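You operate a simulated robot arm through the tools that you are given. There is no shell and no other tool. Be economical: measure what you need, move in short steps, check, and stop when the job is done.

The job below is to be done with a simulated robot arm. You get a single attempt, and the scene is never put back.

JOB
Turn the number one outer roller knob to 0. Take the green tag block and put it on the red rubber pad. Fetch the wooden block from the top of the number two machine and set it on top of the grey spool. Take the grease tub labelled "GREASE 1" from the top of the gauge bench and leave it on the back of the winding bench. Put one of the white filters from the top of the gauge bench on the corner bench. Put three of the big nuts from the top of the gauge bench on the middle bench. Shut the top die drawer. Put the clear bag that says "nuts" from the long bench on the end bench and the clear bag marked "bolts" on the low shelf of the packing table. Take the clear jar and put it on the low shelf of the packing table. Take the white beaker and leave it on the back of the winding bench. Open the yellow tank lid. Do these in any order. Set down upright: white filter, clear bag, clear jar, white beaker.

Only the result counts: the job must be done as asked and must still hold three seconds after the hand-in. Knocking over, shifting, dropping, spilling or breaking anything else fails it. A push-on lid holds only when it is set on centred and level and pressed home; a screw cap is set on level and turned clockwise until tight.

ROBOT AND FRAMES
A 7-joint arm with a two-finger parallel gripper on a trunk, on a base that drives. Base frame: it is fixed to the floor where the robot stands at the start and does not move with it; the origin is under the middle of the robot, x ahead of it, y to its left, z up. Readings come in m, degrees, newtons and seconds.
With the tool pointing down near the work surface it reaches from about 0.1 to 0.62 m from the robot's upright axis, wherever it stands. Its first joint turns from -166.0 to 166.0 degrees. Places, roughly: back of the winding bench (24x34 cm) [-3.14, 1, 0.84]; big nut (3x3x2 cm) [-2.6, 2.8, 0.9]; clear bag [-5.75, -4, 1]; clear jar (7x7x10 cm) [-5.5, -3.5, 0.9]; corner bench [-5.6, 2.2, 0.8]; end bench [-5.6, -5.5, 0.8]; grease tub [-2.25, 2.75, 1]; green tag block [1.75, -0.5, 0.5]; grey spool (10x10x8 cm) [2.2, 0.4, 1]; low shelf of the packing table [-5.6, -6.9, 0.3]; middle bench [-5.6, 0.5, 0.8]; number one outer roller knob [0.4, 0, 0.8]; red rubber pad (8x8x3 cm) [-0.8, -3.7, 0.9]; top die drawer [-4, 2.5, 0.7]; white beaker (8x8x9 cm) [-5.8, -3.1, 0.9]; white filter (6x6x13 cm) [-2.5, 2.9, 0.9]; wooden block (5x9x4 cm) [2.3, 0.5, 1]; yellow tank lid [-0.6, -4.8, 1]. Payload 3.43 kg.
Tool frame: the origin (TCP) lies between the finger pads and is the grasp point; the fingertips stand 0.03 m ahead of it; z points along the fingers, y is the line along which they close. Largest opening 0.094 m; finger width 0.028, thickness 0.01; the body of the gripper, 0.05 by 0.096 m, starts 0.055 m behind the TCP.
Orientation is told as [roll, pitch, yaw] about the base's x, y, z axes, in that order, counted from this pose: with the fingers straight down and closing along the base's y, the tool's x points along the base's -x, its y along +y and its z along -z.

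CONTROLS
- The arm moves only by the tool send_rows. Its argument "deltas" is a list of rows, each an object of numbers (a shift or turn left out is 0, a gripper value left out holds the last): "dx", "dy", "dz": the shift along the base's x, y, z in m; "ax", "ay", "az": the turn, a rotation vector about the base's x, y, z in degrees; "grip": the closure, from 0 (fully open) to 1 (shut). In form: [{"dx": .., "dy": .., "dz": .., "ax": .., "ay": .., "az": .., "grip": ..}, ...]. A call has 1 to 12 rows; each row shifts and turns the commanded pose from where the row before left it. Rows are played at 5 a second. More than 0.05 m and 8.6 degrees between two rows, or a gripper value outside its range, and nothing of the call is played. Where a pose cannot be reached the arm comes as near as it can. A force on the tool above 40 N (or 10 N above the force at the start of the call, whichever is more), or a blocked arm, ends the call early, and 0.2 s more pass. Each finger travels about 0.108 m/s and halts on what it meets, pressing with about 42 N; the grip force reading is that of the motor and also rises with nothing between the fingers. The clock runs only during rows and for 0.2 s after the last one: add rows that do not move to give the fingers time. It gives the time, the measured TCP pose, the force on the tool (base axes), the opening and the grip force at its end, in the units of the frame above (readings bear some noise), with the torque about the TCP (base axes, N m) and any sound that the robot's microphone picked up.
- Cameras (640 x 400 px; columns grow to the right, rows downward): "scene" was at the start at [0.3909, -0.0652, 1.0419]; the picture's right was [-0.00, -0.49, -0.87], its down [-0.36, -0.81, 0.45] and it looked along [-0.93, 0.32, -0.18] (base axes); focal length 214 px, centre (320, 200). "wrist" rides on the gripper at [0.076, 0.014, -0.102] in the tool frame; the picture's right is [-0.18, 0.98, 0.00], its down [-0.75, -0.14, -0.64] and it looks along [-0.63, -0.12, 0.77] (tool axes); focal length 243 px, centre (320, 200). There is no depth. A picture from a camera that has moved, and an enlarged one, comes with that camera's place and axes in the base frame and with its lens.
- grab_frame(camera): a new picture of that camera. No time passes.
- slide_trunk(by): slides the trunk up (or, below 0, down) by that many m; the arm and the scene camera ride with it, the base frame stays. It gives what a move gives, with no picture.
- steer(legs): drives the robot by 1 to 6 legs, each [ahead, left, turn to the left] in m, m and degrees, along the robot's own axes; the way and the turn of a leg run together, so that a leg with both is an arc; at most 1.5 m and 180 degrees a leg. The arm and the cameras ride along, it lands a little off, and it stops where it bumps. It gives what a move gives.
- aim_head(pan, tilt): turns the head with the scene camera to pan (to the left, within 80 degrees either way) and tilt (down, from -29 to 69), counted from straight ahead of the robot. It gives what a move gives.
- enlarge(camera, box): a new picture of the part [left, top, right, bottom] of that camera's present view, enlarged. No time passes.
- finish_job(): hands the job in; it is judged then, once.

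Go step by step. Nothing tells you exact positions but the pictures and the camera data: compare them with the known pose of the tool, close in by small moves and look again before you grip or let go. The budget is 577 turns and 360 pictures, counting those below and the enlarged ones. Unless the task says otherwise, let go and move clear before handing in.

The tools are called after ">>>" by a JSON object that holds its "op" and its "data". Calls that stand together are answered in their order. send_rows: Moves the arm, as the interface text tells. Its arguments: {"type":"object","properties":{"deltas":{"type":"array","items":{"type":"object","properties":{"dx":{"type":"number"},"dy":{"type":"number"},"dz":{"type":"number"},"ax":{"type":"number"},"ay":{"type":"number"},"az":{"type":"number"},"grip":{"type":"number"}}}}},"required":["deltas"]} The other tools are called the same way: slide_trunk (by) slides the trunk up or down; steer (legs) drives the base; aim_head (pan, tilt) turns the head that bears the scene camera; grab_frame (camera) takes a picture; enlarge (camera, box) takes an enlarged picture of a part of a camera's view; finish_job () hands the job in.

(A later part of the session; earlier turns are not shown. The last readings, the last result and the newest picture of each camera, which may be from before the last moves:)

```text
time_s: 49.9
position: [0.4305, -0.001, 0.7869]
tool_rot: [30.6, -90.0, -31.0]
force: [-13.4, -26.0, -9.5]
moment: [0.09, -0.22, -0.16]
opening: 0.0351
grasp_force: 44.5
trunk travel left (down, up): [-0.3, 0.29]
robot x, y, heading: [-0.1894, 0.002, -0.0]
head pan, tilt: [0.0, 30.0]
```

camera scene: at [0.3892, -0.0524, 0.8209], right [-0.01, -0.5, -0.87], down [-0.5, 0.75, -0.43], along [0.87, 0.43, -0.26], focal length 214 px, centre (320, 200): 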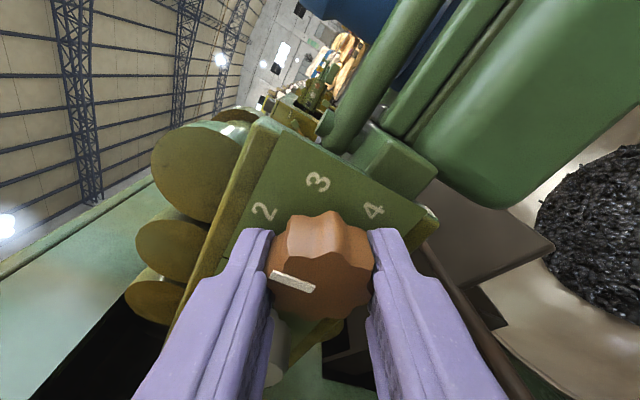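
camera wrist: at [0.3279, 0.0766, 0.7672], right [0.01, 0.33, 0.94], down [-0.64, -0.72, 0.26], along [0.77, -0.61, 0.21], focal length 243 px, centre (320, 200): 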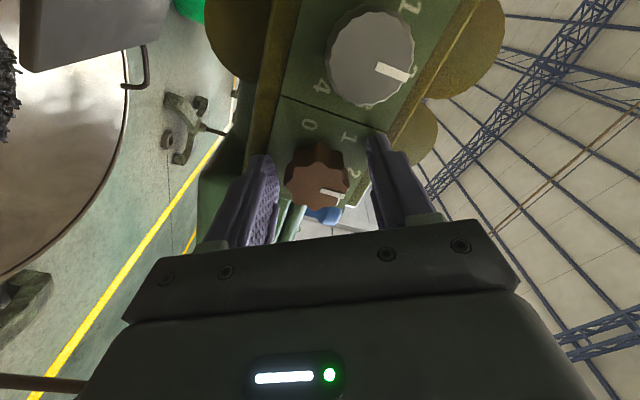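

>>> {"op": "send_rows", "data": {"deltas": [{"dy": -0.004, "dz": -0.001}, {}]}}

>>> {"op": "grab_frame", "data": {"camera": "scene"}}

```text
time_s: 50.5
position: [0.4298, -0.0019, 0.7856]
tool_rot: [148.0, -89.9, -148.3]
force: [-13.0, -12.9, -2.3]
moment: [0.0, 1.15, 0.29]
opening: 0.0348
grasp_force: 45.0
trunk travel left (down, up): [-0.3, 0.29]
robot x, y, heading: [-0.1918, 0.0004, -0.3]
head pan, tilt: [0.0, 30.0]
```

```text
322 pictures are left
camera scene: at [0.3892, -0.0018, 0.8497], right [0.0, -1.0, 0.0], down [-0.5, 0.0, -0.87], along [0.87, 0.0, -0.5], focal length 214 px, centre (320, 200)
```

scene: 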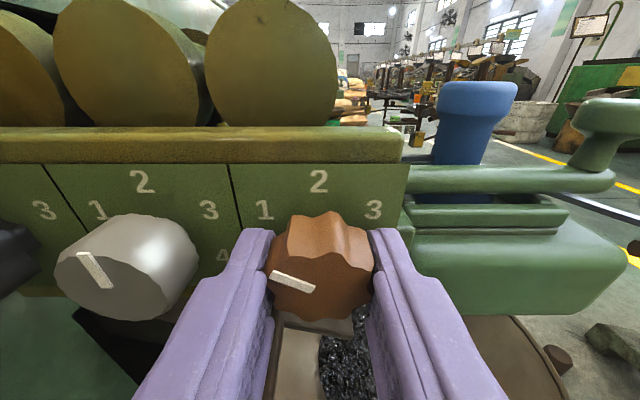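

Turned to about 1; continuing another 60°.

>>> {"op": "send_rows", "data": {"deltas": [{"ax": -8}, {"ax": -8}, {"ax": -8}, {"ax": -8}, {"ax": -8}, {"ax": -8}, {"ax": -8}, {"ax": -4}, {}]}}

>>> {"op": "grab_frame", "data": {"camera": "scene"}}

```text
time_s: 52.5
position: [0.431, -0.0047, 0.7888]
tool_rot: [-90.5, -30.1, 90.0]
force: [-6.9, -17.1, 19.0]
moment: [0.07, 0.79, -0.6]
opening: 0.0347
grasp_force: 44.5
trunk travel left (down, up): [-0.3, 0.29]
robot x, y, heading: [-0.1893, 0.0015, -0.0]
head pan, tilt: [0.0, 30.0]
```

```text
321 pictures are left
camera scene: at [0.3894, 0.0491, 0.82], right [-0.01, -0.5, 0.87], down [-0.5, -0.75, -0.44], along [0.87, -0.44, -0.24], focal length 214 px, centre (320, 200)
```

scene: 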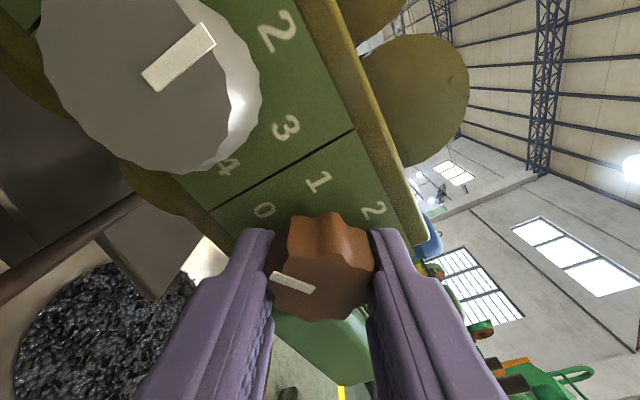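

Now release and back off to check the pointer.

>>> {"op": "send_rows", "data": {"deltas": [{"grip": 0.45}, {"grip": 0.4}, {"dx": -0.03}, {"dx": -0.05}, {"dx": -0.05}, {}]}}

>>> {"op": "enlarge", "data": {"camera": "scene", "box": [200, 80, 440, 230]}}

```text
time_s: 53.9
position: [0.3022, -0.0014, 0.7875]
tool_rot: [-90.5, -30.0, 90.2]
force: [0.1, -0.7, 0.5]
moment: [0.01, -0.01, -0.02]
opening: 0.0567
grasp_force: 0.0
trunk travel left (down, up): [-0.3, 0.29]
robot x, y, heading: [-0.1912, -0.0016, -0.3]
head pan, tilt: [0.0, 30.0]
```

```text
2.67 times, centred on (320, 155) of scene
camera zoom: at [0.2601, 0.0509, 0.8196], right [-0.01, -0.5, 0.87], down [-0.5, -0.75, -0.44], along [0.87, -0.43, -0.25], focal length 572 px, centre (320, 320)
```

zoom: 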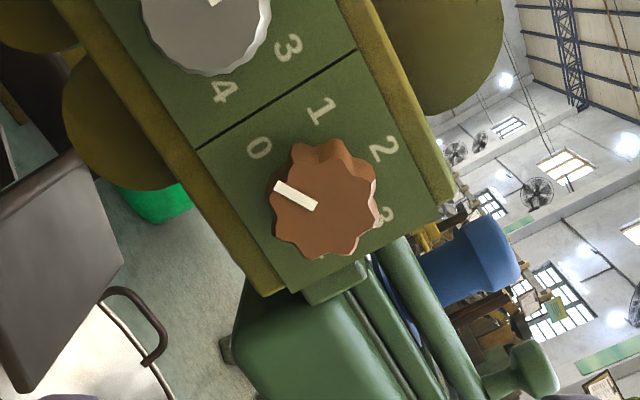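

Pointer aligns with 0. I'll roll the tool level while retreating and verify head-on.

>>> {"op": "send_rows", "data": {"deltas": [{"ax": 8, "dx": -0.03, "dz": 0.02}, {"ax": 8, "dx": -0.02, "dz": 0.02}, {"ax": 8, "dz": 0.02}, {"ax": 8}, {"ax": 8}, {"ax": 8}, {"ax": 8}, {"ax": 4, "grip": 0.0}, {}]}}

>>> {"op": "enlarge", "data": {"camera": "scene", "box": [230, 100, 390, 200]}}

```text
time_s: 54.6
position: [0.2511, -0.0031, 0.8307]
tool_rot: [-89.5, -47.2, 89.3]
force: [22.6, 6.2, -18.6]
moment: [-1.12, -1.32, -1.69]
opening: 0.0565
grasp_force: 0.1
trunk travel left (down, up): [-0.3, 0.29]
robot x, y, heading: [-0.1923, -0.0041, 0.1]
head pan, tilt: [0.0, 30.0]
stopped in row 3: the force on the tool passed its limit at 174 N (the readings are from after the stop); the commanded pose is now the measured one
```

```text
4.00 times, centred on (310, 150) of scene
camera zoom: at [0.2095, 0.0378, 0.8764], right [0.0, -0.73, 0.68], down [-0.51, -0.58, -0.63], along [0.86, -0.35, -0.37], focal length 858 px, centre (360, 400)
```

zoom: 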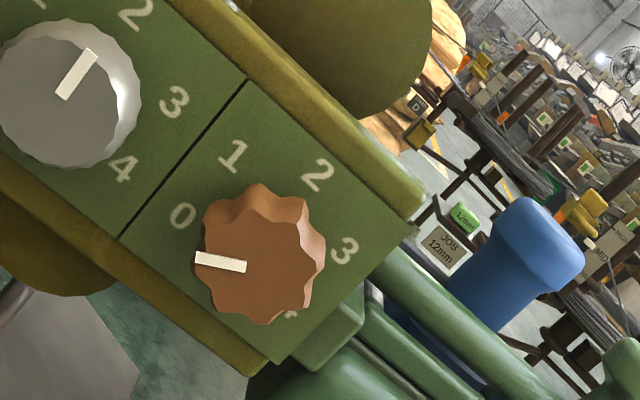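

Knob reads 0. The hand is pressing the robot's own arm; easing off forward, then backing the base.

>>> {"op": "send_rows", "data": {"deltas": [{"dx": 0.03, "dz": -0.015}, {"dx": 0.03, "dz": -0.01}, {}]}}

>>> {"op": "steer", "data": {"legs": [[-0.35, 0, 0]]}}

```text
time_s: 55.4
position: [0.3119, -0.0042, 0.8067]
tool_rot: [-89.6, -47.2, 89.4]
force: [0.1, 0.2, -0.2]
moment: [-0.02, 0.02, 0.0]
opening: 0.0562
grasp_force: 0.0
trunk travel left (down, up): [-0.3, 0.29]
robot x, y, heading: [-0.189, 0.0006, 0.1]
head pan, tilt: [0.0, 30.0]
```

```text
time_s: 57.7
position: [-0.0452, -0.0024, 0.8073]
tool_rot: [-89.7, -47.2, 89.6]
force: [1.0, 0.5, 0.0]
moment: [-0.02, -0.01, -0.03]
opening: 0.0564
grasp_force: 0.0
trunk travel left (down, up): [-0.3, 0.29]
robot x, y, heading: [-0.5483, 0.0002, 0.1]
head pan, tilt: [0.0, 30.0]
```

Knob done. Level the tool and raise the trunk to survey a route past the wire reels.

>>> {"op": "send_rows", "data": {"deltas": [{"ax": 8, "dx": 0.03, "grip": 0}, {"ax": 8, "dx": 0.03}, {"ax": 8}, {"ax": 8}, {"ax": 8}, {"ax": 2.8}, {"ay": 8}, {"ay": 8}, {"ay": 8}, {"ay": 8}, {}]}}

>>> {"op": "slide_trunk", "data": {"by": 0.29}}

>>> {"op": "aim_head", "data": {"pan": -45, "tilt": 0}}

>>> {"op": "grab_frame", "data": {"camera": "scene"}}

```text
time_s: 60.1
position: [0.0157, -0.0031, 0.8073]
tool_rot: [0.2, -57.6, -0.2]
force: [0.1, 0.7, 0.1]
moment: [0.01, -0.02, 0.01]
opening: 0.0938
grasp_force: 0.1
trunk travel left (down, up): [-0.3, 0.29]
robot x, y, heading: [-0.5495, -0.001, 0.2]
head pan, tilt: [0.0, 30.0]
```

```text
time_s: 63.0
position: [0.0159, -0.0015, 1.0974]
tool_rot: [0.2, -57.8, -0.2]
force: [0.0, 0.0, 0.4]
moment: [-0.03, -0.05, 0.02]
opening: 0.094
grasp_force: 0.0
trunk travel left (down, up): [-0.59, 0.0]
robot x, y, heading: [-0.5465, -0.0015, 0.1]
head pan, tilt: [0.0, 30.0]
```

```text
time_s: 64.1
position: [0.016, -0.0032, 1.0943]
tool_rot: [0.2, -57.9, -0.2]
force: [0.2, 0.1, 0.4]
moment: [0.03, -0.01, -0.02]
opening: 0.094
grasp_force: 0.1
trunk travel left (down, up): [-0.59, 0.0]
robot x, y, heading: [-0.5464, -0.0027, -0.0]
head pan, tilt: [-45.0, 0.0]
```

```text
318 pictures are left
camera scene: at [0.0171, -0.0676, 1.2261], right [-0.6, -0.71, 0.38], down [-0.53, 0.0, -0.85], along [0.6, -0.71, -0.38], focal length 214 px, centre (320, 200)
```

scene: 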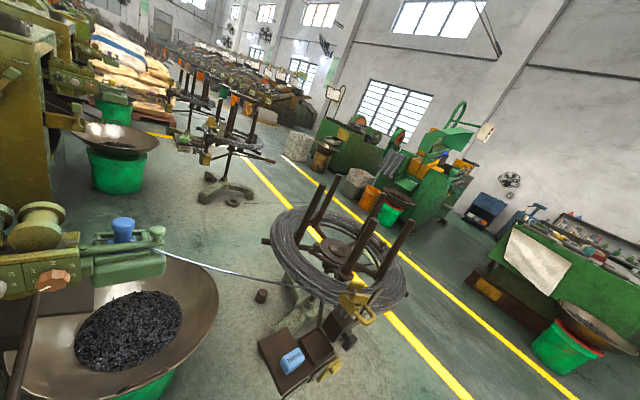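

Route: around the rear reel via x≈-2.1 to the aisle at y≈-2.2. I'll turn around to face that way and look.

>>> {"op": "steer", "data": {"legs": [[0, 0.2, 0], [0, 0, 180]]}}

>>> {"op": "aim_head", "data": {"pan": 0, "tilt": 5}}

>>> {"op": "grab_frame", "data": {"camera": "scene"}}

```text
time_s: 73.0
position: [-1.1096, 0.1979, 1.0968]
tool_rot: [0.2, -57.8, 179.8]
force: [0.3, 0.5, 0.4]
moment: [0.01, -0.04, 0.03]
opening: 0.0941
grasp_force: 0.1
trunk travel left (down, up): [-0.59, 0.0]
robot x, y, heading: [-0.5473, 0.1987, -179.6]
head pan, tilt: [-45.0, 0.0]
```

```text
time_s: 74.2
position: [-1.1101, 0.1995, 1.0967]
tool_rot: [0.1, -57.8, 179.8]
force: [-0.5, -0.4, -1.1]
moment: [0.0, 0.03, 0.01]
opening: 0.094
grasp_force: 0.1
trunk travel left (down, up): [-0.59, 0.0]
robot x, y, heading: [-0.5468, 0.1948, -179.6]
head pan, tilt: [0.0, 5.0]
```

```text
317 pictures are left
camera scene: at [-1.1347, 0.1984, 1.2045], right [0.0, 1.0, 0.0], down [0.6, 0.0, -0.8], along [-0.8, 0.0, -0.6], focal length 214 px, centre (320, 200)
```

scene: 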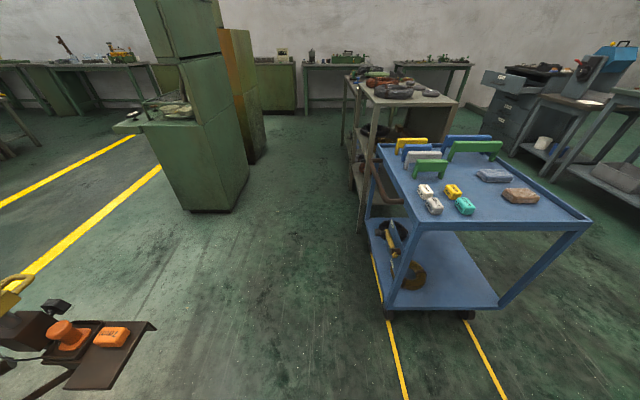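

The path is clear: ahead to x≈-2.05, then sideways to the aisle.

>>> {"op": "steer", "data": {"legs": [[1.5, 0, 0], [0, 1.25, 0], [0, 1.25, 0], [0, 0, 180]]}}

>>> {"op": "aim_head", "data": {"pan": 0, "tilt": -15}}

>>> {"op": "grab_frame", "data": {"camera": "scene"}}

```text
time_s: 85.0
position: [-2.6, -0.4858, 1.0981]
tool_rot: [-1.5, -57.9, 178.1]
force: [3.6, 24.6, 6.2]
moment: [-0.13, -0.11, 0.45]
opening: 0.0783
grasp_force: 0.1
trunk travel left (down, up): [-0.59, 0.0]
robot x, y, heading: [-2.0348, -0.5212, 177.9]
head pan, tilt: [0.0, 5.0]
stopped in leg 2: the force on the tool passed its limit at 58 N (the readings are from after the stop); the commanded pose is now the measured one
```

```text
time_s: 85.8
position: [-2.6003, -0.4848, 1.0971]
tool_rot: [-0.9, -57.9, 177.7]
force: [1.8, 26.1, 4.5]
moment: [-0.08, -0.1, 0.5]
opening: 0.0788
grasp_force: 0.0
trunk travel left (down, up): [-0.59, 0.0]
robot x, y, heading: [-2.0371, -0.5208, 178.0]
head pan, tilt: [0.0, -15.0]
```

```text
316 pictures are left
camera scene: at [-2.63, -0.4861, 1.2367], right [0.05, 1.0, 0.01], down [0.3, -0.01, -0.95], along [-0.95, 0.05, -0.3], focal length 214 px, centre (320, 200)
```

scene: 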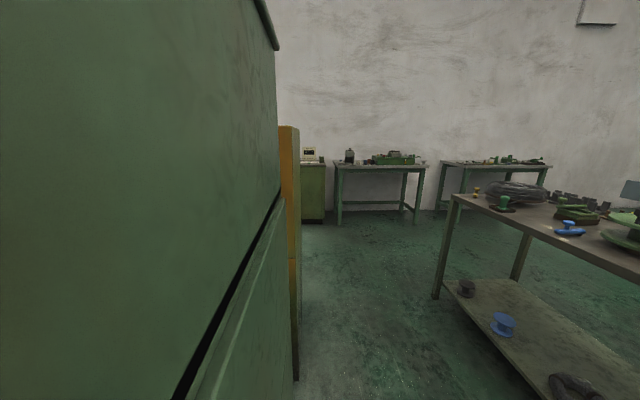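

The extended hand touched the cabinet (I overlooked arm overhang). I'll move back away, then turn to face the travel direction.

>>> {"op": "steer", "data": {"legs": [[0, -0.45, 2]]}}

>>> {"op": "grab_frame", "data": {"camera": "scene"}}

>>> {"op": "steer", "data": {"legs": [[0, 0, 90]]}}

>>> {"op": "grab_frame", "data": {"camera": "scene"}}

```text
time_s: 88.5
position: [-2.5935, -0.0544, 1.0961]
tool_rot: [-1.0, -57.8, 179.8]
force: [-0.6, 0.2, 0.0]
moment: [-0.04, 0.01, 0.05]
opening: 0.0941
grasp_force: 0.1
trunk travel left (down, up): [-0.59, 0.0]
robot x, y, heading: [-2.0284, -0.0683, -179.9]
head pan, tilt: [0.0, -15.0]
```

```text
315 pictures are left
camera scene: at [-2.6242, -0.0551, 1.2365], right [0.02, 1.0, 0.01], down [0.3, 0.0, -0.96], along [-0.95, 0.02, -0.3], focal length 214 px, centre (320, 200)
```

scene: 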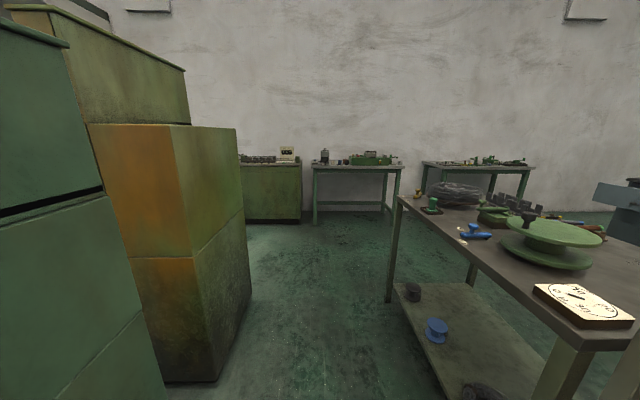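

```text
time_s: 92.8
position: [-2.0386, -0.6307, 1.0974]
tool_rot: [-1.0, -57.8, -89.6]
force: [0.4, -0.6, 0.5]
moment: [-0.01, -0.02, 0.01]
opening: 0.0941
grasp_force: 0.0
trunk travel left (down, up): [-0.59, 0.0]
robot x, y, heading: [-2.0312, -0.0657, -89.5]
head pan, tilt: [0.0, -15.0]
```

```text
314 pictures are left
camera scene: at [-2.0389, -0.66, 1.2365], right [-1.0, 0.01, 0.01], down [-0.01, 0.3, -0.96], along [-0.01, -0.95, -0.3], focal length 214 px, centre (320, 200)
```

scene: 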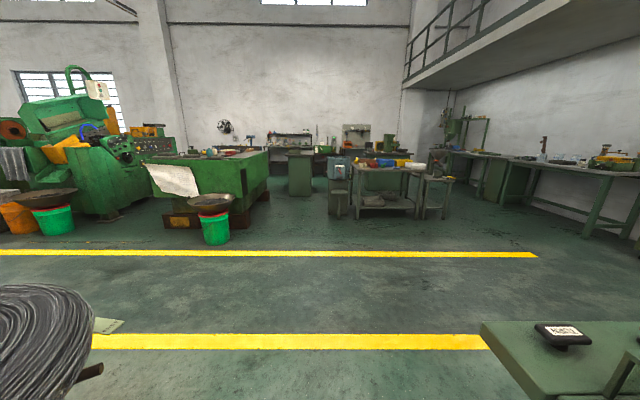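

Aisle ahead is free. Driving to the aisle then east to x≈1.2.

>>> {"op": "steer", "data": {"legs": [[1.1, 0, 0], [1.05, 0, 0], [0, 0, 90], [1.5, 0, 0], [1.5, 0, 0]]}}

>>> {"op": "aim_head", "data": {"pan": 30, "tilt": -10}}

>>> {"op": "grab_frame", "data": {"camera": "scene"}}

```text
time_s: 121.4
position: [1.5388, -2.2455, 1.0969]
tool_rot: [-1.0, -57.7, -1.2]
force: [0.1, -0.6, -0.6]
moment: [-0.02, 0.03, 0.01]
opening: 0.0939
grasp_force: 0.0
trunk travel left (down, up): [-0.59, 0.0]
robot x, y, heading: [0.9723, -2.2224, -1.2]
head pan, tilt: [0.0, -15.0]
```

```text
time_s: 122.3
position: [1.5374, -2.2455, 1.096]
tool_rot: [-1.0, -57.8, -1.2]
force: [0.0, -0.1, 0.2]
moment: [0.04, 0.0, 0.02]
opening: 0.0938
grasp_force: 0.1
trunk travel left (down, up): [-0.59, 0.0]
robot x, y, heading: [0.9758, -2.2194, -1.1]
head pan, tilt: [30.0, -10.0]
```

```text
313 pictures are left
camera scene: at [1.5569, -2.2032, 1.2339], right [0.39, -0.88, -0.26], down [-0.39, 0.09, -0.91], along [0.83, 0.46, -0.31], focal length 214 px, centre (320, 200)
```

scene: 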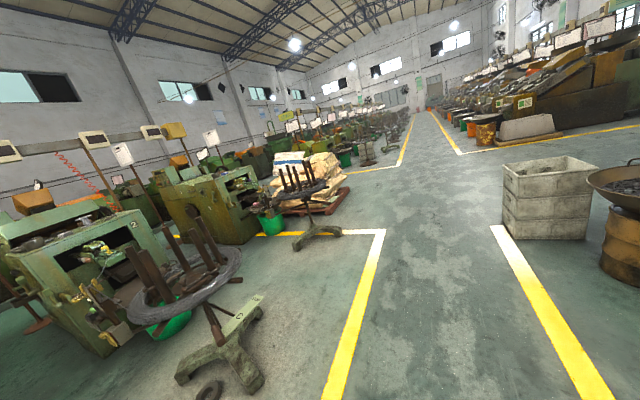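

>>> {"op": "steer", "data": {"legs": [[0.2, 0, 91]]}}

>>> {"op": "aim_head", "data": {"pan": 0, "tilt": -5}}

>>> {"op": "grab_frame", "data": {"camera": "scene"}}

```text
time_s: 126.5
position: [1.1285, -1.5326, 1.0975]
tool_rot: [-1.0, -57.8, 88.8]
force: [0.3, -0.1, 0.0]
moment: [0.0, 0.0, -0.01]
opening: 0.0942
grasp_force: 0.0
trunk travel left (down, up): [-0.59, 0.0]
robot x, y, heading: [1.1077, -2.0962, 89.3]
head pan, tilt: [30.0, -10.0]
cut short: leg 1
```

```text
time_s: 127.5
position: [1.1287, -1.533, 1.0967]
tool_rot: [-1.0, -57.7, 88.9]
force: [0.7, -0.2, 0.1]
moment: [0.01, 0.02, 0.02]
opening: 0.0938
grasp_force: 0.0
trunk travel left (down, up): [-0.59, 0.0]
robot x, y, heading: [1.1071, -2.0968, 89.2]
head pan, tilt: [0.0, -5.0]
```

```text
312 pictures are left
camera scene: at [1.1267, -1.5063, 1.2203], right [1.0, -0.03, 0.01], down [-0.01, -0.46, -0.89], along [0.03, 0.89, -0.46], focal length 214 px, centre (320, 200)
```

scene: 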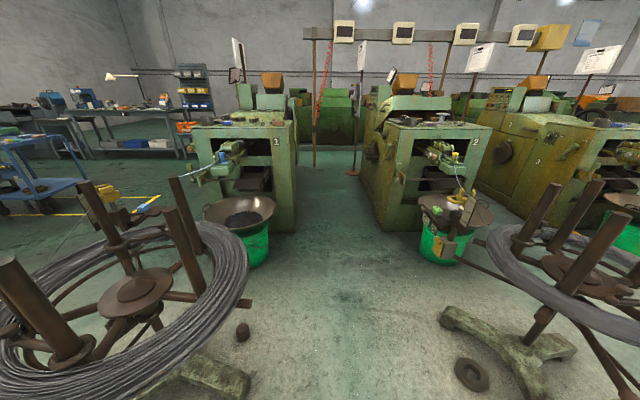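

I have the layout: gap for the tag block is between reel 1 and reel 2. Moving in at x≈1.3 and facing +x.

>>> {"op": "steer", "data": {"legs": [[0, -0.22, 0], [1.45, 0, 0], [0, 0, -90]]}}

>>> {"op": "aim_head", "data": {"pan": 0, "tilt": 20}}

>>> {"op": "grab_frame", "data": {"camera": "scene"}}

```text
time_s: 139.8
position: [1.8992, -0.6833, 1.0961]
tool_rot: [-1.0, -57.8, -1.2]
force: [-0.3, 0.5, -0.1]
moment: [0.0, -0.02, 0.01]
opening: 0.094
grasp_force: 0.0
trunk travel left (down, up): [-0.59, 0.0]
robot x, y, heading: [1.3359, -0.6591, -1.1]
head pan, tilt: [0.0, -5.0]
```

```text
time_s: 140.7
position: [1.8975, -0.683, 1.097]
tool_rot: [-1.0, -57.8, -1.2]
force: [-0.1, -0.3, 0.2]
moment: [0.05, 0.02, -0.01]
opening: 0.0942
grasp_force: 0.1
trunk travel left (down, up): [-0.59, 0.0]
robot x, y, heading: [1.3362, -0.6555, -0.6]
head pan, tilt: [0.0, 20.0]
```

```text
311 pictures are left
camera scene: at [1.9066, -0.683, 1.1835], right [-0.04, -1.0, 0.01], down [-0.79, 0.02, -0.61], along [0.61, -0.03, -0.79], focal length 214 px, centre (320, 200)
```

scene: 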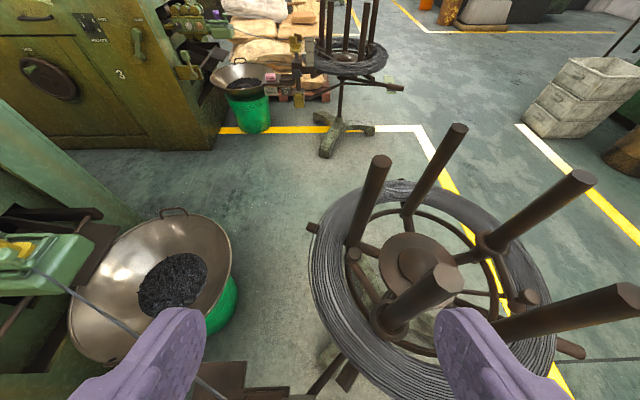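

>>> {"op": "send_rows", "data": {"deltas": [{"ay": 8, "dx": -0.04}, {"ay": 8, "dx": -0.04}, {"ay": 8, "dx": -0.04}, {"ay": 8, "dx": -0.03}, {"ay": 8, "dx": -0.03}, {"ay": 8, "dx": -0.03}, {"ay": 8}, {"ay": 1.8, "az": 1.2}, {}]}}

>>> {"op": "aim_head", "data": {"pan": 0, "tilt": -10}}

>>> {"op": "grab_frame", "data": {"camera": "scene"}}

```text
time_s: 142.7
position: [1.6892, -0.6816, 1.098]
tool_rot: [-1.9, 0.0, 0.5]
force: [-0.4, -0.2, -0.1]
moment: [0.0, -0.01, 0.0]
opening: 0.0941
grasp_force: 0.1
trunk travel left (down, up): [-0.59, 0.0]
robot x, y, heading: [1.34, -0.6575, -0.7]
head pan, tilt: [0.0, 20.0]
```

```text
time_s: 143.7
position: [1.6887, -0.683, 1.0983]
tool_rot: [-2.0, 0.0, 0.6]
force: [-1.1, 0.2, -1.2]
moment: [-0.01, 0.02, 0.02]
opening: 0.0939
grasp_force: 0.0
trunk travel left (down, up): [-0.59, 0.0]
robot x, y, heading: [1.3362, -0.6595, -1.3]
head pan, tilt: [0.0, -10.0]
```

```text
310 pictures are left
camera scene: at [1.8118, -0.6807, 1.1444], right [0.01, -1.0, 0.03], down [-0.98, -0.02, -0.17], along [0.17, -0.03, -0.98], focal length 214 px, centre (320, 200)
```

scene: 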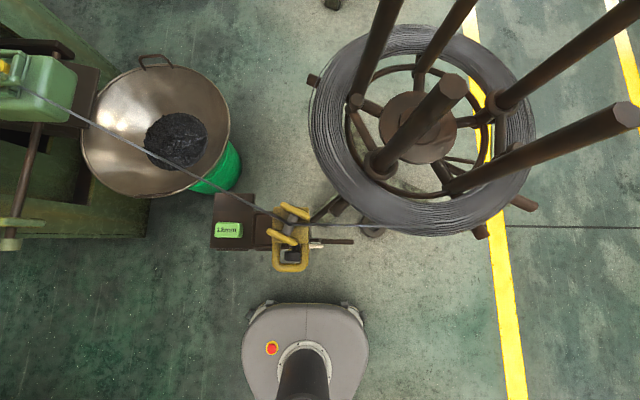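

I see the green tag "12mm" on a board, with the feed wire running nearby above. Zooming in.

>>> {"op": "enlarge", "data": {"camera": "scene", "box": [180, 170, 340, 290]}}

>>> {"op": "grab_frame", "data": {"camera": "wrist"}}

```text
3.33 times, centred on (260, 230) of scene
camera zoom: at [1.8118, -0.6807, 1.1444], right [0.01, -1.0, 0.03], down [-0.98, -0.02, -0.17], along [0.17, -0.03, -0.98], focal length 715 px, centre (520, 100)
```

zoom: 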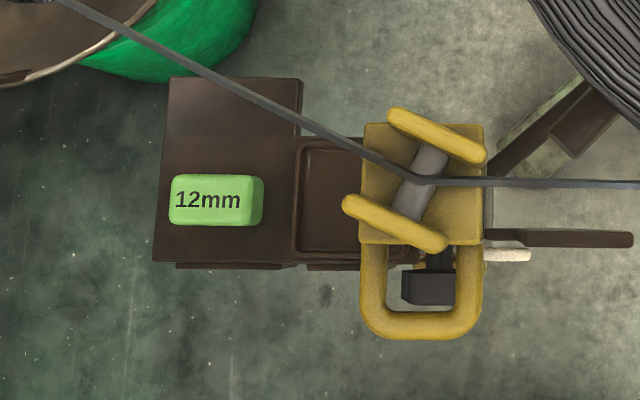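

```text
308 pictures are left
camera wrist: at [1.6118, -0.6654, 1.2015], right [0.17, 0.98, -0.03], down [0.76, -0.11, 0.65], along [0.63, -0.14, -0.76], focal length 243 px, centre (320, 200)
```

wrist: 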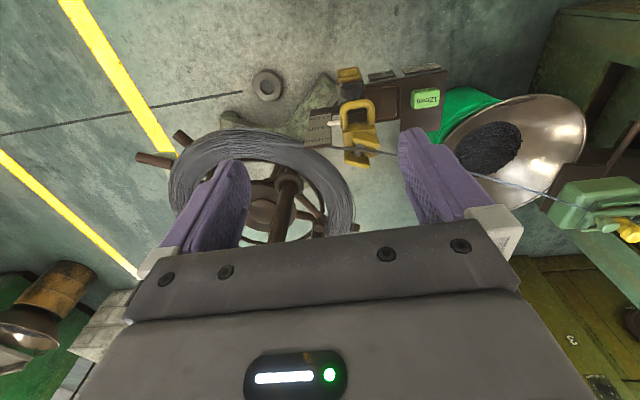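

Tag triangulates to about (1.83, -0.48, 0.61). I'll yaw the tool 90° so the fingers close across its short side, and move over it.

>>> {"op": "send_rows", "data": {"deltas": [{"az": 8, "dx": 0.013, "dy": 0.02, "ax": 1.9}, {"az": 8, "dx": 0.013, "dy": 0.02}, {"az": 8, "dx": 0.013, "dy": 0.02}, {"az": 8, "dx": 0.013, "dy": 0.02}, {"az": 8, "dx": 0.013, "dy": 0.02}, {"az": 8, "dx": 0.013, "dy": 0.02}, {"az": 8, "dx": 0.013, "dy": 0.02}, {"az": 8, "dx": 0.013, "dy": 0.02}, {"az": 8, "dx": 0.013, "dy": 0.02}, {"az": 8, "dx": 0.013, "dy": 0.02}, {"az": 8, "dx": 0.003, "dy": 0.005}, {}]}}

>>> {"op": "aim_head", "data": {"pan": 0, "tilt": 20}}

>>> {"op": "grab_frame", "data": {"camera": "scene"}}

>>> {"op": "grab_frame", "data": {"camera": "wrist"}}

```text
time_s: 146.3
position: [1.822, -0.4755, 1.0971]
tool_rot: [-0.1, -0.1, 88.7]
force: [0.1, -0.2, -0.8]
moment: [0.0, 0.03, -0.02]
opening: 0.0943
grasp_force: 0.2
trunk travel left (down, up): [-0.59, 0.0]
robot x, y, heading: [1.335, -0.6585, -1.0]
head pan, tilt: [0.0, -10.0]
```

```text
time_s: 147.2
position: [1.8216, -0.4756, 1.0974]
tool_rot: [-0.1, 0.0, 88.6]
force: [-0.2, 0.0, 0.1]
moment: [0.01, -0.02, -0.02]
opening: 0.0942
grasp_force: 0.1
trunk travel left (down, up): [-0.59, 0.0]
robot x, y, heading: [1.3349, -0.6615, -0.9]
head pan, tilt: [0.0, 20.0]
```

```text
307 pictures are left
camera scene: at [1.821, -0.3995, 1.1359], right [1.0, -0.03, 0.0], down [-0.02, -0.94, 0.34], along [-0.01, -0.34, -0.94], focal length 214 px, centre (320, 200)
```

scene: 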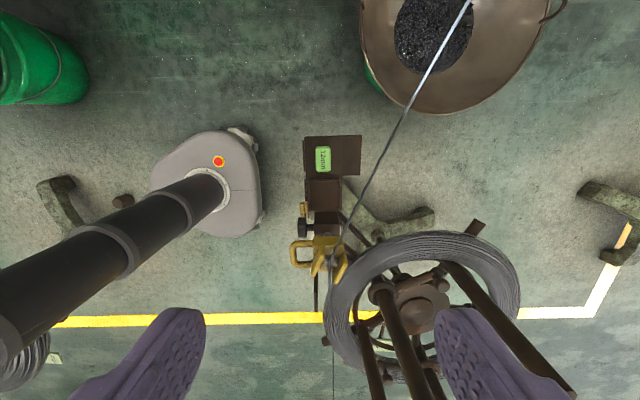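

```text
306 pictures are left
camera wrist: at [1.8043, -0.5522, 1.2018], right [-0.98, 0.21, 0.0], down [0.16, 0.75, 0.64], along [0.14, 0.63, -0.77], focal length 243 px, centre (320, 200)
```

wrist: 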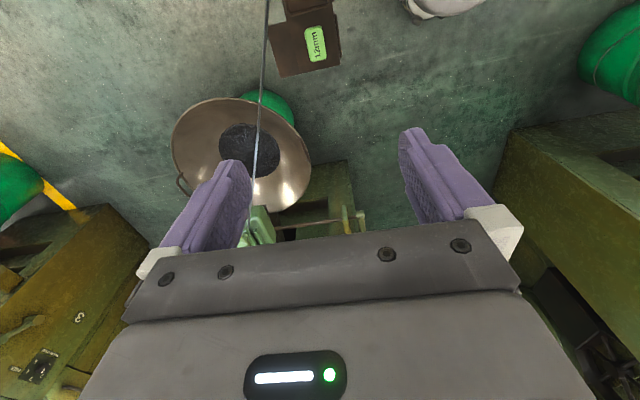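

Tag top ≈ (1.828, -0.483, 0.62), wire clear by ~4 cm of the hand. Lowering with the trunk.

>>> {"op": "send_rows", "data": {"deltas": [{"dx": 0.005, "dy": -0.007, "az": 1.3}, {}]}}

>>> {"op": "slide_trunk", "data": {"by": -0.38}}

>>> {"op": "grab_frame", "data": {"camera": "scene"}}

>>> {"op": "grab_frame", "data": {"camera": "wrist"}}

```text
time_s: 147.8
position: [1.8262, -0.483, 1.0974]
tool_rot: [-0.1, 0.0, 89.9]
force: [-0.1, 1.1, -0.1]
moment: [0.0, -0.03, 0.0]
opening: 0.0941
grasp_force: 0.1
trunk travel left (down, up): [-0.59, 0.0]
robot x, y, heading: [1.3372, -0.66, -1.0]
head pan, tilt: [0.0, 20.0]
```

```text
time_s: 151.5
position: [1.8273, -0.4827, 0.717]
tool_rot: [-0.1, -0.1, 89.9]
force: [-0.5, 0.4, 0.1]
moment: [-0.02, 0.0, -0.01]
opening: 0.0941
grasp_force: 0.1
trunk travel left (down, up): [-0.21, 0.38]
robot x, y, heading: [1.3342, -0.6627, -0.9]
head pan, tilt: [0.0, 20.0]
```

```text
305 pictures are left
camera scene: at [1.8243, -0.4063, 0.7559], right [1.0, 0.0, 0.0], down [0.0, -0.94, 0.34], along [0.0, -0.34, -0.94], focal length 214 px, centre (320, 200)
```

scene: 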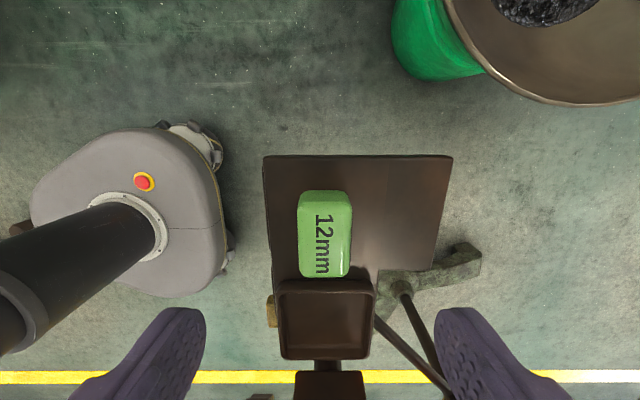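

```text
304 pictures are left
camera wrist: at [1.8111, -0.5593, 0.8218], right [-0.98, 0.19, 0.0], down [0.14, 0.75, 0.64], along [0.12, 0.63, -0.77], focal length 243 px, centre (320, 200)
```

wrist: 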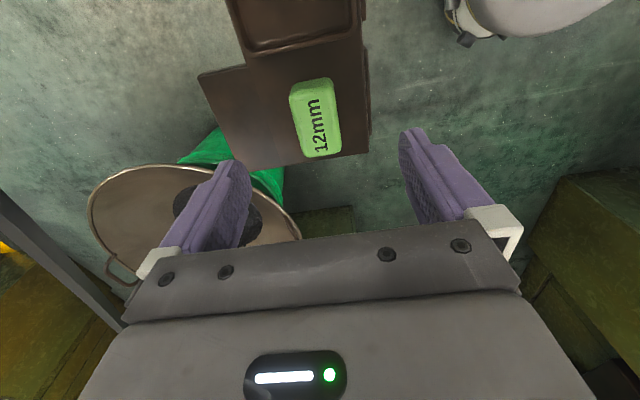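

Aligned; lowering ~9 cm and gripping.

>>> {"op": "send_rows", "data": {"deltas": [{"dz": -0.04, "dx": 0.002, "grip": 0.3}, {"dz": -0.035}, {"dz": -0.015}, {}]}}

>>> {"op": "grab_frame", "data": {"camera": "scene"}}

>>> {"op": "grab_frame", "data": {"camera": "wrist"}}

```text
time_s: 152.5
position: [1.8291, -0.4814, 0.6303]
tool_rot: [-0.2, -0.2, 89.9]
force: [0.0, -0.6, 16.2]
moment: [-0.23, 0.64, 0.04]
opening: 0.0661
grasp_force: 0.0
trunk travel left (down, up): [-0.21, 0.38]
robot x, y, heading: [1.3413, -0.6617, -1.1]
head pan, tilt: [0.0, 20.0]
```

```text
303 pictures are left
camera scene: at [1.8277, -0.4054, 0.6684], right [1.0, 0.0, 0.0], down [0.0, -0.94, 0.34], along [0.0, -0.34, -0.94], focal length 214 px, centre (320, 200)
```

scene: 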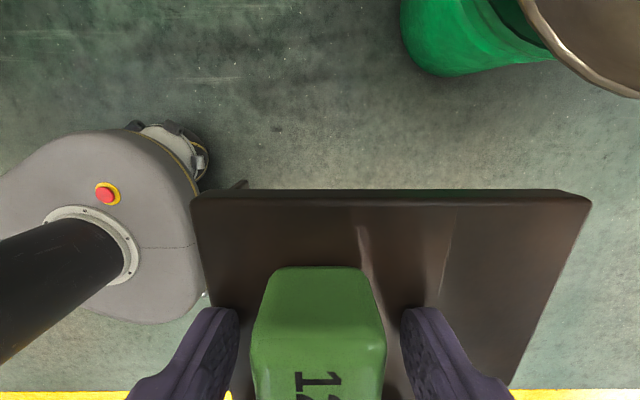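

```text
302 pictures are left
camera wrist: at [1.8143, -0.5584, 0.7342], right [-0.98, 0.19, 0.0], down [0.14, 0.75, 0.64], along [0.12, 0.63, -0.76], focal length 243 px, centre (320, 200)
```

wrist: 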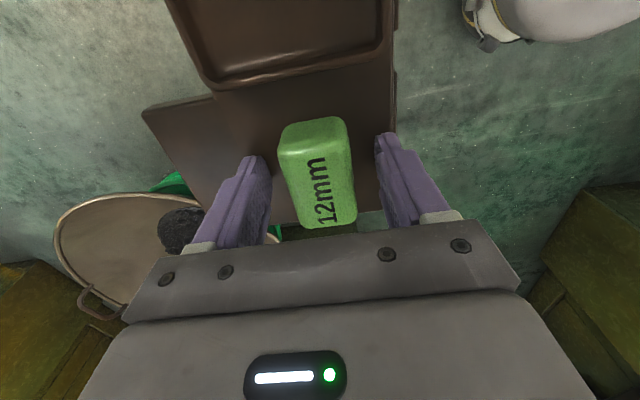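

Tips touch the board. Raise 3 mm and close.

>>> {"op": "send_rows", "data": {"deltas": [{"dz": 0.004}, {"grip": 0.5}, {"grip": 0.75}, {}, {}]}}

>>> {"op": "send_rows", "data": {"deltas": [{"dz": 0.02}, {"dz": 0.03}, {}]}}

>>> {"op": "grab_frame", "data": {"camera": "scene"}}

```text
time_s: 153.7
position: [1.8286, -0.4822, 0.6334]
tool_rot: [-0.2, -0.1, 89.9]
force: [-0.6, -0.3, -0.4]
moment: [-0.03, 0.03, -0.01]
opening: 0.0393
grasp_force: 41.6
trunk travel left (down, up): [-0.21, 0.38]
robot x, y, heading: [1.3331, -0.6589, -1.0]
head pan, tilt: [0.0, 20.0]
```

```text
time_s: 154.5
position: [1.8303, -0.4816, 0.6818]
tool_rot: [0.0, -0.1, 89.8]
force: [0.4, 0.1, -0.1]
moment: [-0.02, 0.03, -0.01]
opening: 0.0394
grasp_force: 42.2
trunk travel left (down, up): [-0.21, 0.38]
robot x, y, heading: [1.3382, -0.6565, -1.2]
head pan, tilt: [0.0, 20.0]
```

```text
301 pictures are left
camera scene: at [1.8276, -0.4055, 0.7203], right [1.0, 0.0, 0.0], down [0.0, -0.94, 0.34], along [0.0, -0.34, -0.94], focal length 214 px, centre (320, 200)
```

scene: 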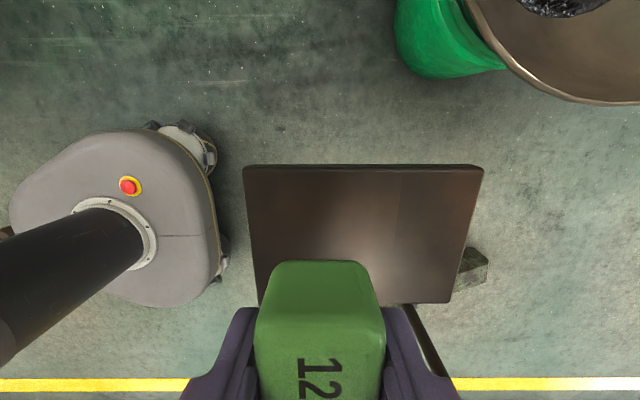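

Tag held. Raise the trunk, pull the hand in, then back out to the aisle.

>>> {"op": "slide_trunk", "data": {"by": 0.38}}

>>> {"op": "send_rows", "data": {"deltas": [{"dx": -0.04, "dy": -0.04, "dz": 0.02}, {"dx": -0.04, "dy": -0.04, "dz": 0.02}, {"dx": -0.02, "dy": -0.04, "dz": 0.02}, {"dy": -0.04}, {}]}}

>>> {"op": "steer", "data": {"legs": [[0, -0.8, 0], [0, -0.85, 0], [0, 0, -90]]}}

>>> {"op": "grab_frame", "data": {"camera": "wrist"}}

```text
time_s: 158.2
position: [1.8304, -0.4817, 1.062]
tool_rot: [-0.1, -0.1, 89.9]
force: [-0.2, 0.3, 0.1]
moment: [0.0, 0.01, 0.01]
opening: 0.0394
grasp_force: 41.8
trunk travel left (down, up): [-0.59, 0.0]
robot x, y, heading: [1.3365, -0.6575, -1.2]
head pan, tilt: [0.0, 20.0]
```

```text
refused: row 1 steps farther than a row can; nothing moved
```

```text
time_s: 170.2
position: [1.4891, -2.7652, 1.062]
tool_rot: [-0.1, -0.2, 1.0]
force: [0.5, -0.3, -0.5]
moment: [0.0, -0.03, 0.0]
opening: 0.0393
grasp_force: 42.2
trunk travel left (down, up): [-0.59, 0.0]
robot x, y, heading: [1.3023, -2.2731, -89.9]
head pan, tilt: [0.0, 20.0]
```

```text
300 pictures are left
camera wrist: at [1.4123, -2.7527, 1.166], right [0.17, 0.99, 0.0], down [0.75, -0.13, 0.64], along [0.63, -0.11, -0.77], focal length 243 px, centre (320, 200)
```

wrist: 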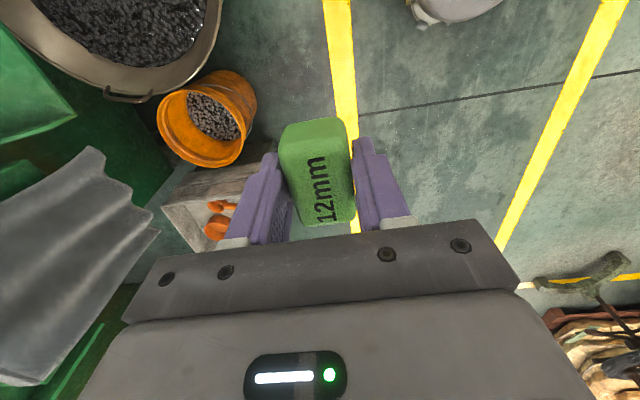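

Now west along the aisle to x≈-0.8, then face the green bench.

>>> {"op": "steer", "data": {"legs": [[0, 0, -90], [1.05, 0, 0], [1.05, 0, 0], [0, 0, 90]]}}

>>> {"op": "aim_head", "data": {"pan": -60, "tilt": 0}}

>>> {"op": "grab_frame", "data": {"camera": "scene"}}

```text
time_s: 188.2
position: [-0.5883, -2.7717, 1.062]
tool_rot: [-0.1, 0.0, 1.8]
force: [-0.1, 0.5, 0.3]
moment: [0.01, 0.0, -0.01]
opening: 0.0394
grasp_force: 41.9
trunk travel left (down, up): [-0.59, 0.0]
robot x, y, heading: [-0.7802, -2.2871, -89.1]
head pan, tilt: [0.0, 20.0]
```

```text
time_s: 189.5
position: [-0.5892, -2.7714, 1.0623]
tool_rot: [-0.2, 0.0, 1.9]
force: [0.2, -0.5, -1.3]
moment: [0.02, -0.01, 0.01]
opening: 0.0396
grasp_force: 42.2
trunk travel left (down, up): [-0.59, 0.0]
robot x, y, heading: [-0.7832, -2.2858, -89.2]
head pan, tilt: [-60.0, 0.0]
```

```text
299 pictures are left
camera scene: at [-0.4776, -2.8469, 1.1484], right [0.01, -0.5, 0.87], down [-1.0, -0.03, 0.0], along [0.03, -0.87, -0.5], focal length 214 px, centre (320, 200)
```

scene: 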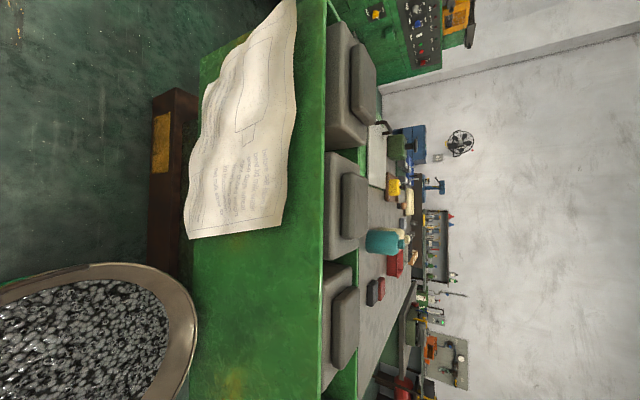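

>>> {"op": "send_rows", "data": {"deltas": [{"az": -8.4, "dx": -0.015}, {"az": -8.4, "dx": -0.015}, {"az": -8.4, "dx": -0.015}, {"az": -8.4, "dx": -0.015}, {"az": -8.4, "dx": -0.015}, {"az": -8.4, "dx": -0.015}, {"az": -8.4, "dx": -0.015}, {"az": -8.4, "dx": -0.015}, {"az": -8.4, "dx": -0.015}, {"az": -8.4, "dx": -0.015}, {"az": -7.5, "dx": -0.015}, {}]}}

>>> {"op": "aim_head", "data": {"pan": 0, "tilt": -28}}

>>> {"op": "grab_frame", "data": {"camera": "scene"}}

```text
time_s: 192.1
position: [-0.7531, -2.7721, 1.0591]
tool_rot: [-0.1, -0.1, -89.6]
force: [0.6, -0.2, -0.3]
moment: [-0.02, 0.02, -0.01]
opening: 0.0392
grasp_force: 42.1
trunk travel left (down, up): [-0.59, 0.0]
robot x, y, heading: [-0.7831, -2.2835, -89.0]
head pan, tilt: [-60.0, 0.0]
```

```text
time_s: 193.4
position: [-0.7526, -2.7709, 1.0602]
tool_rot: [0.0, -0.1, -89.6]
force: [-1.5, 0.1, -0.7]
moment: [-0.01, 0.03, 0.01]
opening: 0.0393
grasp_force: 41.8
trunk travel left (down, up): [-0.59, 0.0]
robot x, y, heading: [-0.7844, -2.2815, -88.8]
head pan, tilt: [0.0, -28.0]
```

```text
298 pictures are left
camera scene: at [-0.7539, -2.9219, 1.1245], right [-1.0, -0.01, 0.0], down [-0.01, 0.88, -0.47], along [0.0, -0.47, -0.88], focal length 214 px, centre (320, 200)
```

scene: 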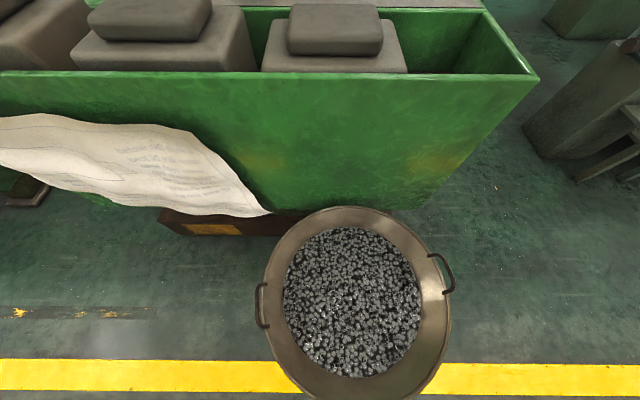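

>>> {"op": "send_rows", "data": {"deltas": [{"ax": -8}, {"ax": -8}, {"ax": -8}, {"ax": -8}, {"ax": -8}, {}]}}

>>> {"op": "aim_head", "data": {"pan": 0, "tilt": -20}}

>>> {"op": "grab_frame", "data": {"camera": "scene"}}

```text
time_s: 194.8
position: [-0.7532, -2.7725, 1.0611]
tool_rot: [-0.5, -40.3, -89.5]
force: [0.3, -0.1, -0.8]
moment: [0.01, -0.01, 0.0]
opening: 0.0395
grasp_force: 42.3
trunk travel left (down, up): [-0.59, 0.0]
robot x, y, heading: [-0.7843, -2.288, -88.7]
head pan, tilt: [0.0, -28.0]
```

```text
time_s: 195.5
position: [-0.7526, -2.7719, 1.0602]
tool_rot: [-0.4, -40.1, -89.5]
force: [0.2, -0.9, -0.9]
moment: [-0.01, 0.0, -0.04]
opening: 0.0395
grasp_force: 42.2
trunk travel left (down, up): [-0.59, 0.0]
robot x, y, heading: [-0.7847, -2.2842, -89.1]
head pan, tilt: [0.0, -20.0]
```

```text
297 pictures are left
camera scene: at [-0.7537, -2.8443, 1.1932], right [-1.0, 0.0, 0.01], down [-0.01, 0.5, -0.87], along [0.0, -0.87, -0.5], focal length 214 px, centre (320, 200)
```

scene: 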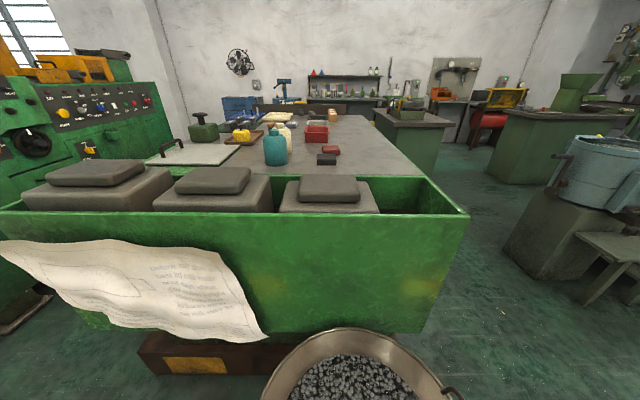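

The red pad is at ≈(-0.80, -3.8, 0.9) beside a black one. I'll approach from the bench's west end.

>>> {"op": "steer", "data": {"legs": [[0, -0.77, 0], [0.75, 0, 0], [0.7, 0, 0], [0, 0, 89]]}}

>>> {"op": "grab_frame", "data": {"camera": "scene"}}

```text
time_s: 210.5
position: [-1.0319, -3.7467, 1.0616]
tool_rot: [-0.4, -40.1, -1.4]
force: [-0.4, -0.3, -0.7]
moment: [0.01, 0.0, -0.01]
opening: 0.0393
grasp_force: 42.3
trunk travel left (down, up): [-0.59, 0.0]
robot x, y, heading: [-1.515, -3.7604, -0.9]
head pan, tilt: [0.0, -20.0]
```

```text
296 pictures are left
camera scene: at [-0.9621, -3.7491, 1.1931], right [-0.03, -1.0, 0.01], down [-0.5, 0.01, -0.87], along [0.87, -0.03, -0.5], focal length 214 px, centre (320, 200)
```

scene: 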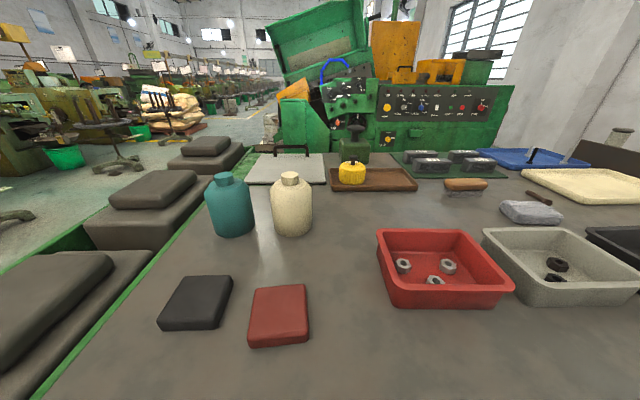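

>>> {"op": "send_rows", "data": {"deltas": [{"ay": 8, "dx": 0.035, "dy": 0.01}, {"ay": 8, "dx": 0.035, "dy": 0.01}, {"ay": 8, "dx": 0.035, "dy": 0.01}, {"ay": 8, "dx": 0.035, "dy": 0.01}, {"ay": 8, "dx": 0.035, "dy": 0.01}, {"az": 1.4, "dx": 0.03}, {}]}}

>>> {"op": "aim_head", "data": {"pan": 0, "tilt": 25}}

>>> {"op": "grab_frame", "data": {"camera": "scene"}}

>>> {"op": "grab_frame", "data": {"camera": "wrist"}}

```text
time_s: 212.1
position: [-0.8576, -3.697, 1.0717]
tool_rot: [-1.2, 0.0, 0.3]
force: [-0.4, -0.2, -1.0]
moment: [-0.01, 0.0, 0.01]
opening: 0.0392
grasp_force: 42.1
out of reach, approached as far as the arm can: row 5, 6
trunk travel left (down, up): [-0.59, 0.0]
robot x, y, heading: [-1.5181, -3.7618, -0.8]
head pan, tilt: [0.0, -20.0]
```

```text
time_s: 213.2
position: [-0.8567, -3.698, 1.0726]
tool_rot: [-1.3, -0.1, 0.3]
force: [-0.4, 0.0, -0.7]
moment: [-0.01, 0.0, 0.0]
opening: 0.0395
grasp_force: 42.1
trunk travel left (down, up): [-0.59, 0.0]
robot x, y, heading: [-1.5172, -3.7605, -0.5]
head pan, tilt: [0.0, 25.0]
```

```text
295 pictures are left
camera scene: at [-0.7891, -3.6976, 1.112], right [0.01, -1.0, 0.02], down [-0.91, 0.0, 0.42], along [-0.42, -0.02, -0.91], focal length 214 px, centre (320, 200)
```

scene: 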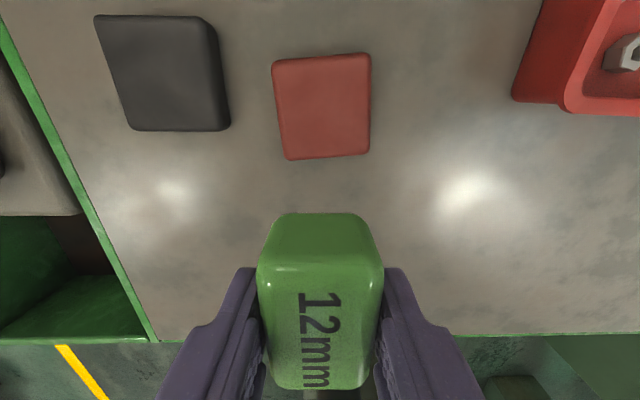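

```text
294 pictures are left
camera wrist: at [-0.9337, -3.6817, 1.1766], right [0.18, 0.98, -0.02], down [0.75, -0.12, 0.65], along [0.63, -0.13, -0.76], focal length 243 px, centre (320, 200)
```

wrist: 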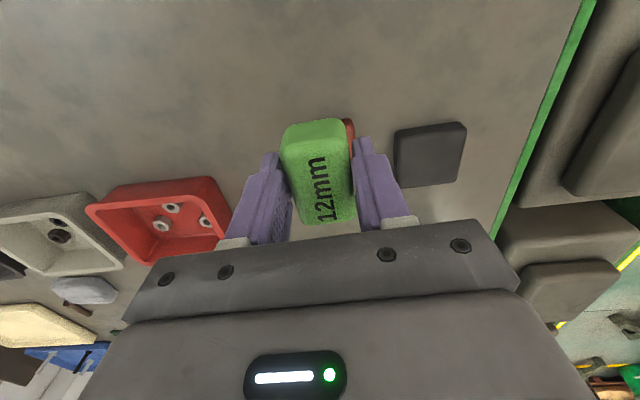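

Pad top ≈ (-0.793, -3.704, 0.91). I'll drive 8 cm closer and move over it.

>>> {"op": "steer", "data": {"legs": [[0.08, 0, 0]]}}

>>> {"op": "grab_frame", "data": {"camera": "scene"}}

```text
time_s: 214.2
position: [-0.7771, -3.7004, 1.0712]
tool_rot: [-1.3, 0.0, 0.3]
force: [0.0, 0.0, -1.1]
moment: [-0.02, 0.06, -0.01]
opening: 0.0394
grasp_force: 41.8
trunk travel left (down, up): [-0.59, 0.0]
robot x, y, heading: [-1.4453, -3.762, -1.0]
head pan, tilt: [0.0, 25.0]
```

```text
293 pictures are left
camera scene: at [-0.7086, -3.6995, 1.1109], right [0.01, -1.0, 0.02], down [-0.91, 0.01, 0.42], along [-0.42, -0.02, -0.91], focal length 214 px, centre (320, 200)
```

scene: 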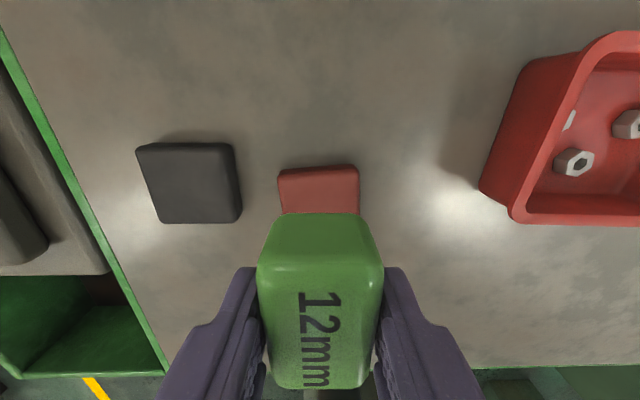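

>>> {"op": "send_rows", "data": {"deltas": [{"dx": -0.021, "dy": -0.002, "ax": 1.3, "dz": -0.03}, {"dz": -0.04}, {"dz": -0.03}, {}]}}

>>> {"op": "grab_frame", "data": {"camera": "scene"}}

>>> {"op": "grab_frame", "data": {"camera": "wrist"}}

```text
time_s: 215.2
position: [-0.8109, -3.7058, 1.0097]
tool_rot: [0.1, 0.0, 0.3]
force: [0.2, 0.4, 0.4]
moment: [0.01, -0.02, 0.02]
opening: 0.0396
grasp_force: 42.0
out of reach, approached as far as the arm can: row 1, 2, 3
trunk travel left (down, up): [-0.59, 0.0]
robot x, y, heading: [-1.441, -3.7633, -1.0]
head pan, tilt: [0.0, 25.0]
```

```text
292 pictures are left
camera scene: at [-0.7434, -3.7057, 1.0495], right [0.01, -1.0, 0.0], down [-0.91, 0.0, 0.42], along [-0.42, 0.0, -0.91], focal length 214 px, centre (320, 200)
```

scene: 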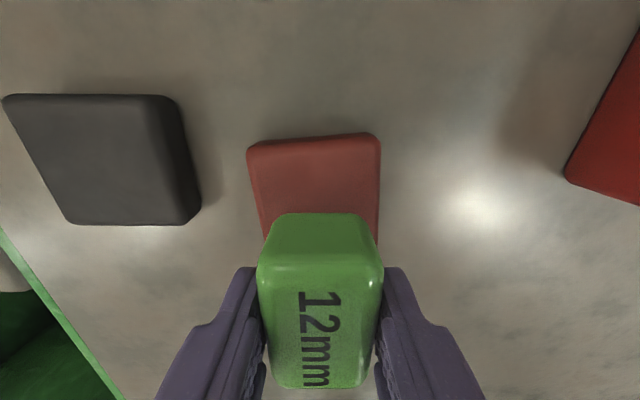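

```text
291 pictures are left
camera wrist: at [-0.888, -3.6911, 1.1144], right [0.18, 0.98, 0.0], down [0.75, -0.14, 0.64], along [0.63, -0.12, -0.77], focal length 243 px, centre (320, 200)
```

wrist: 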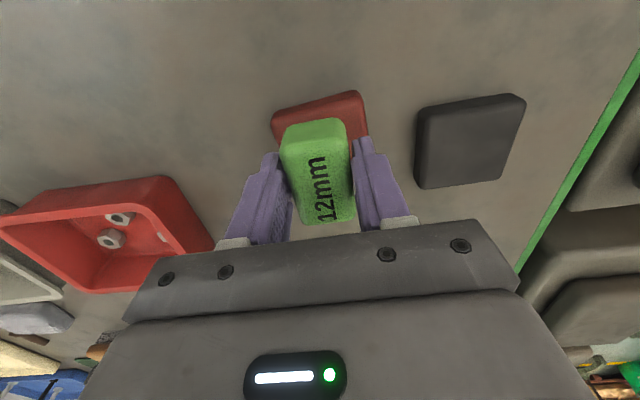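

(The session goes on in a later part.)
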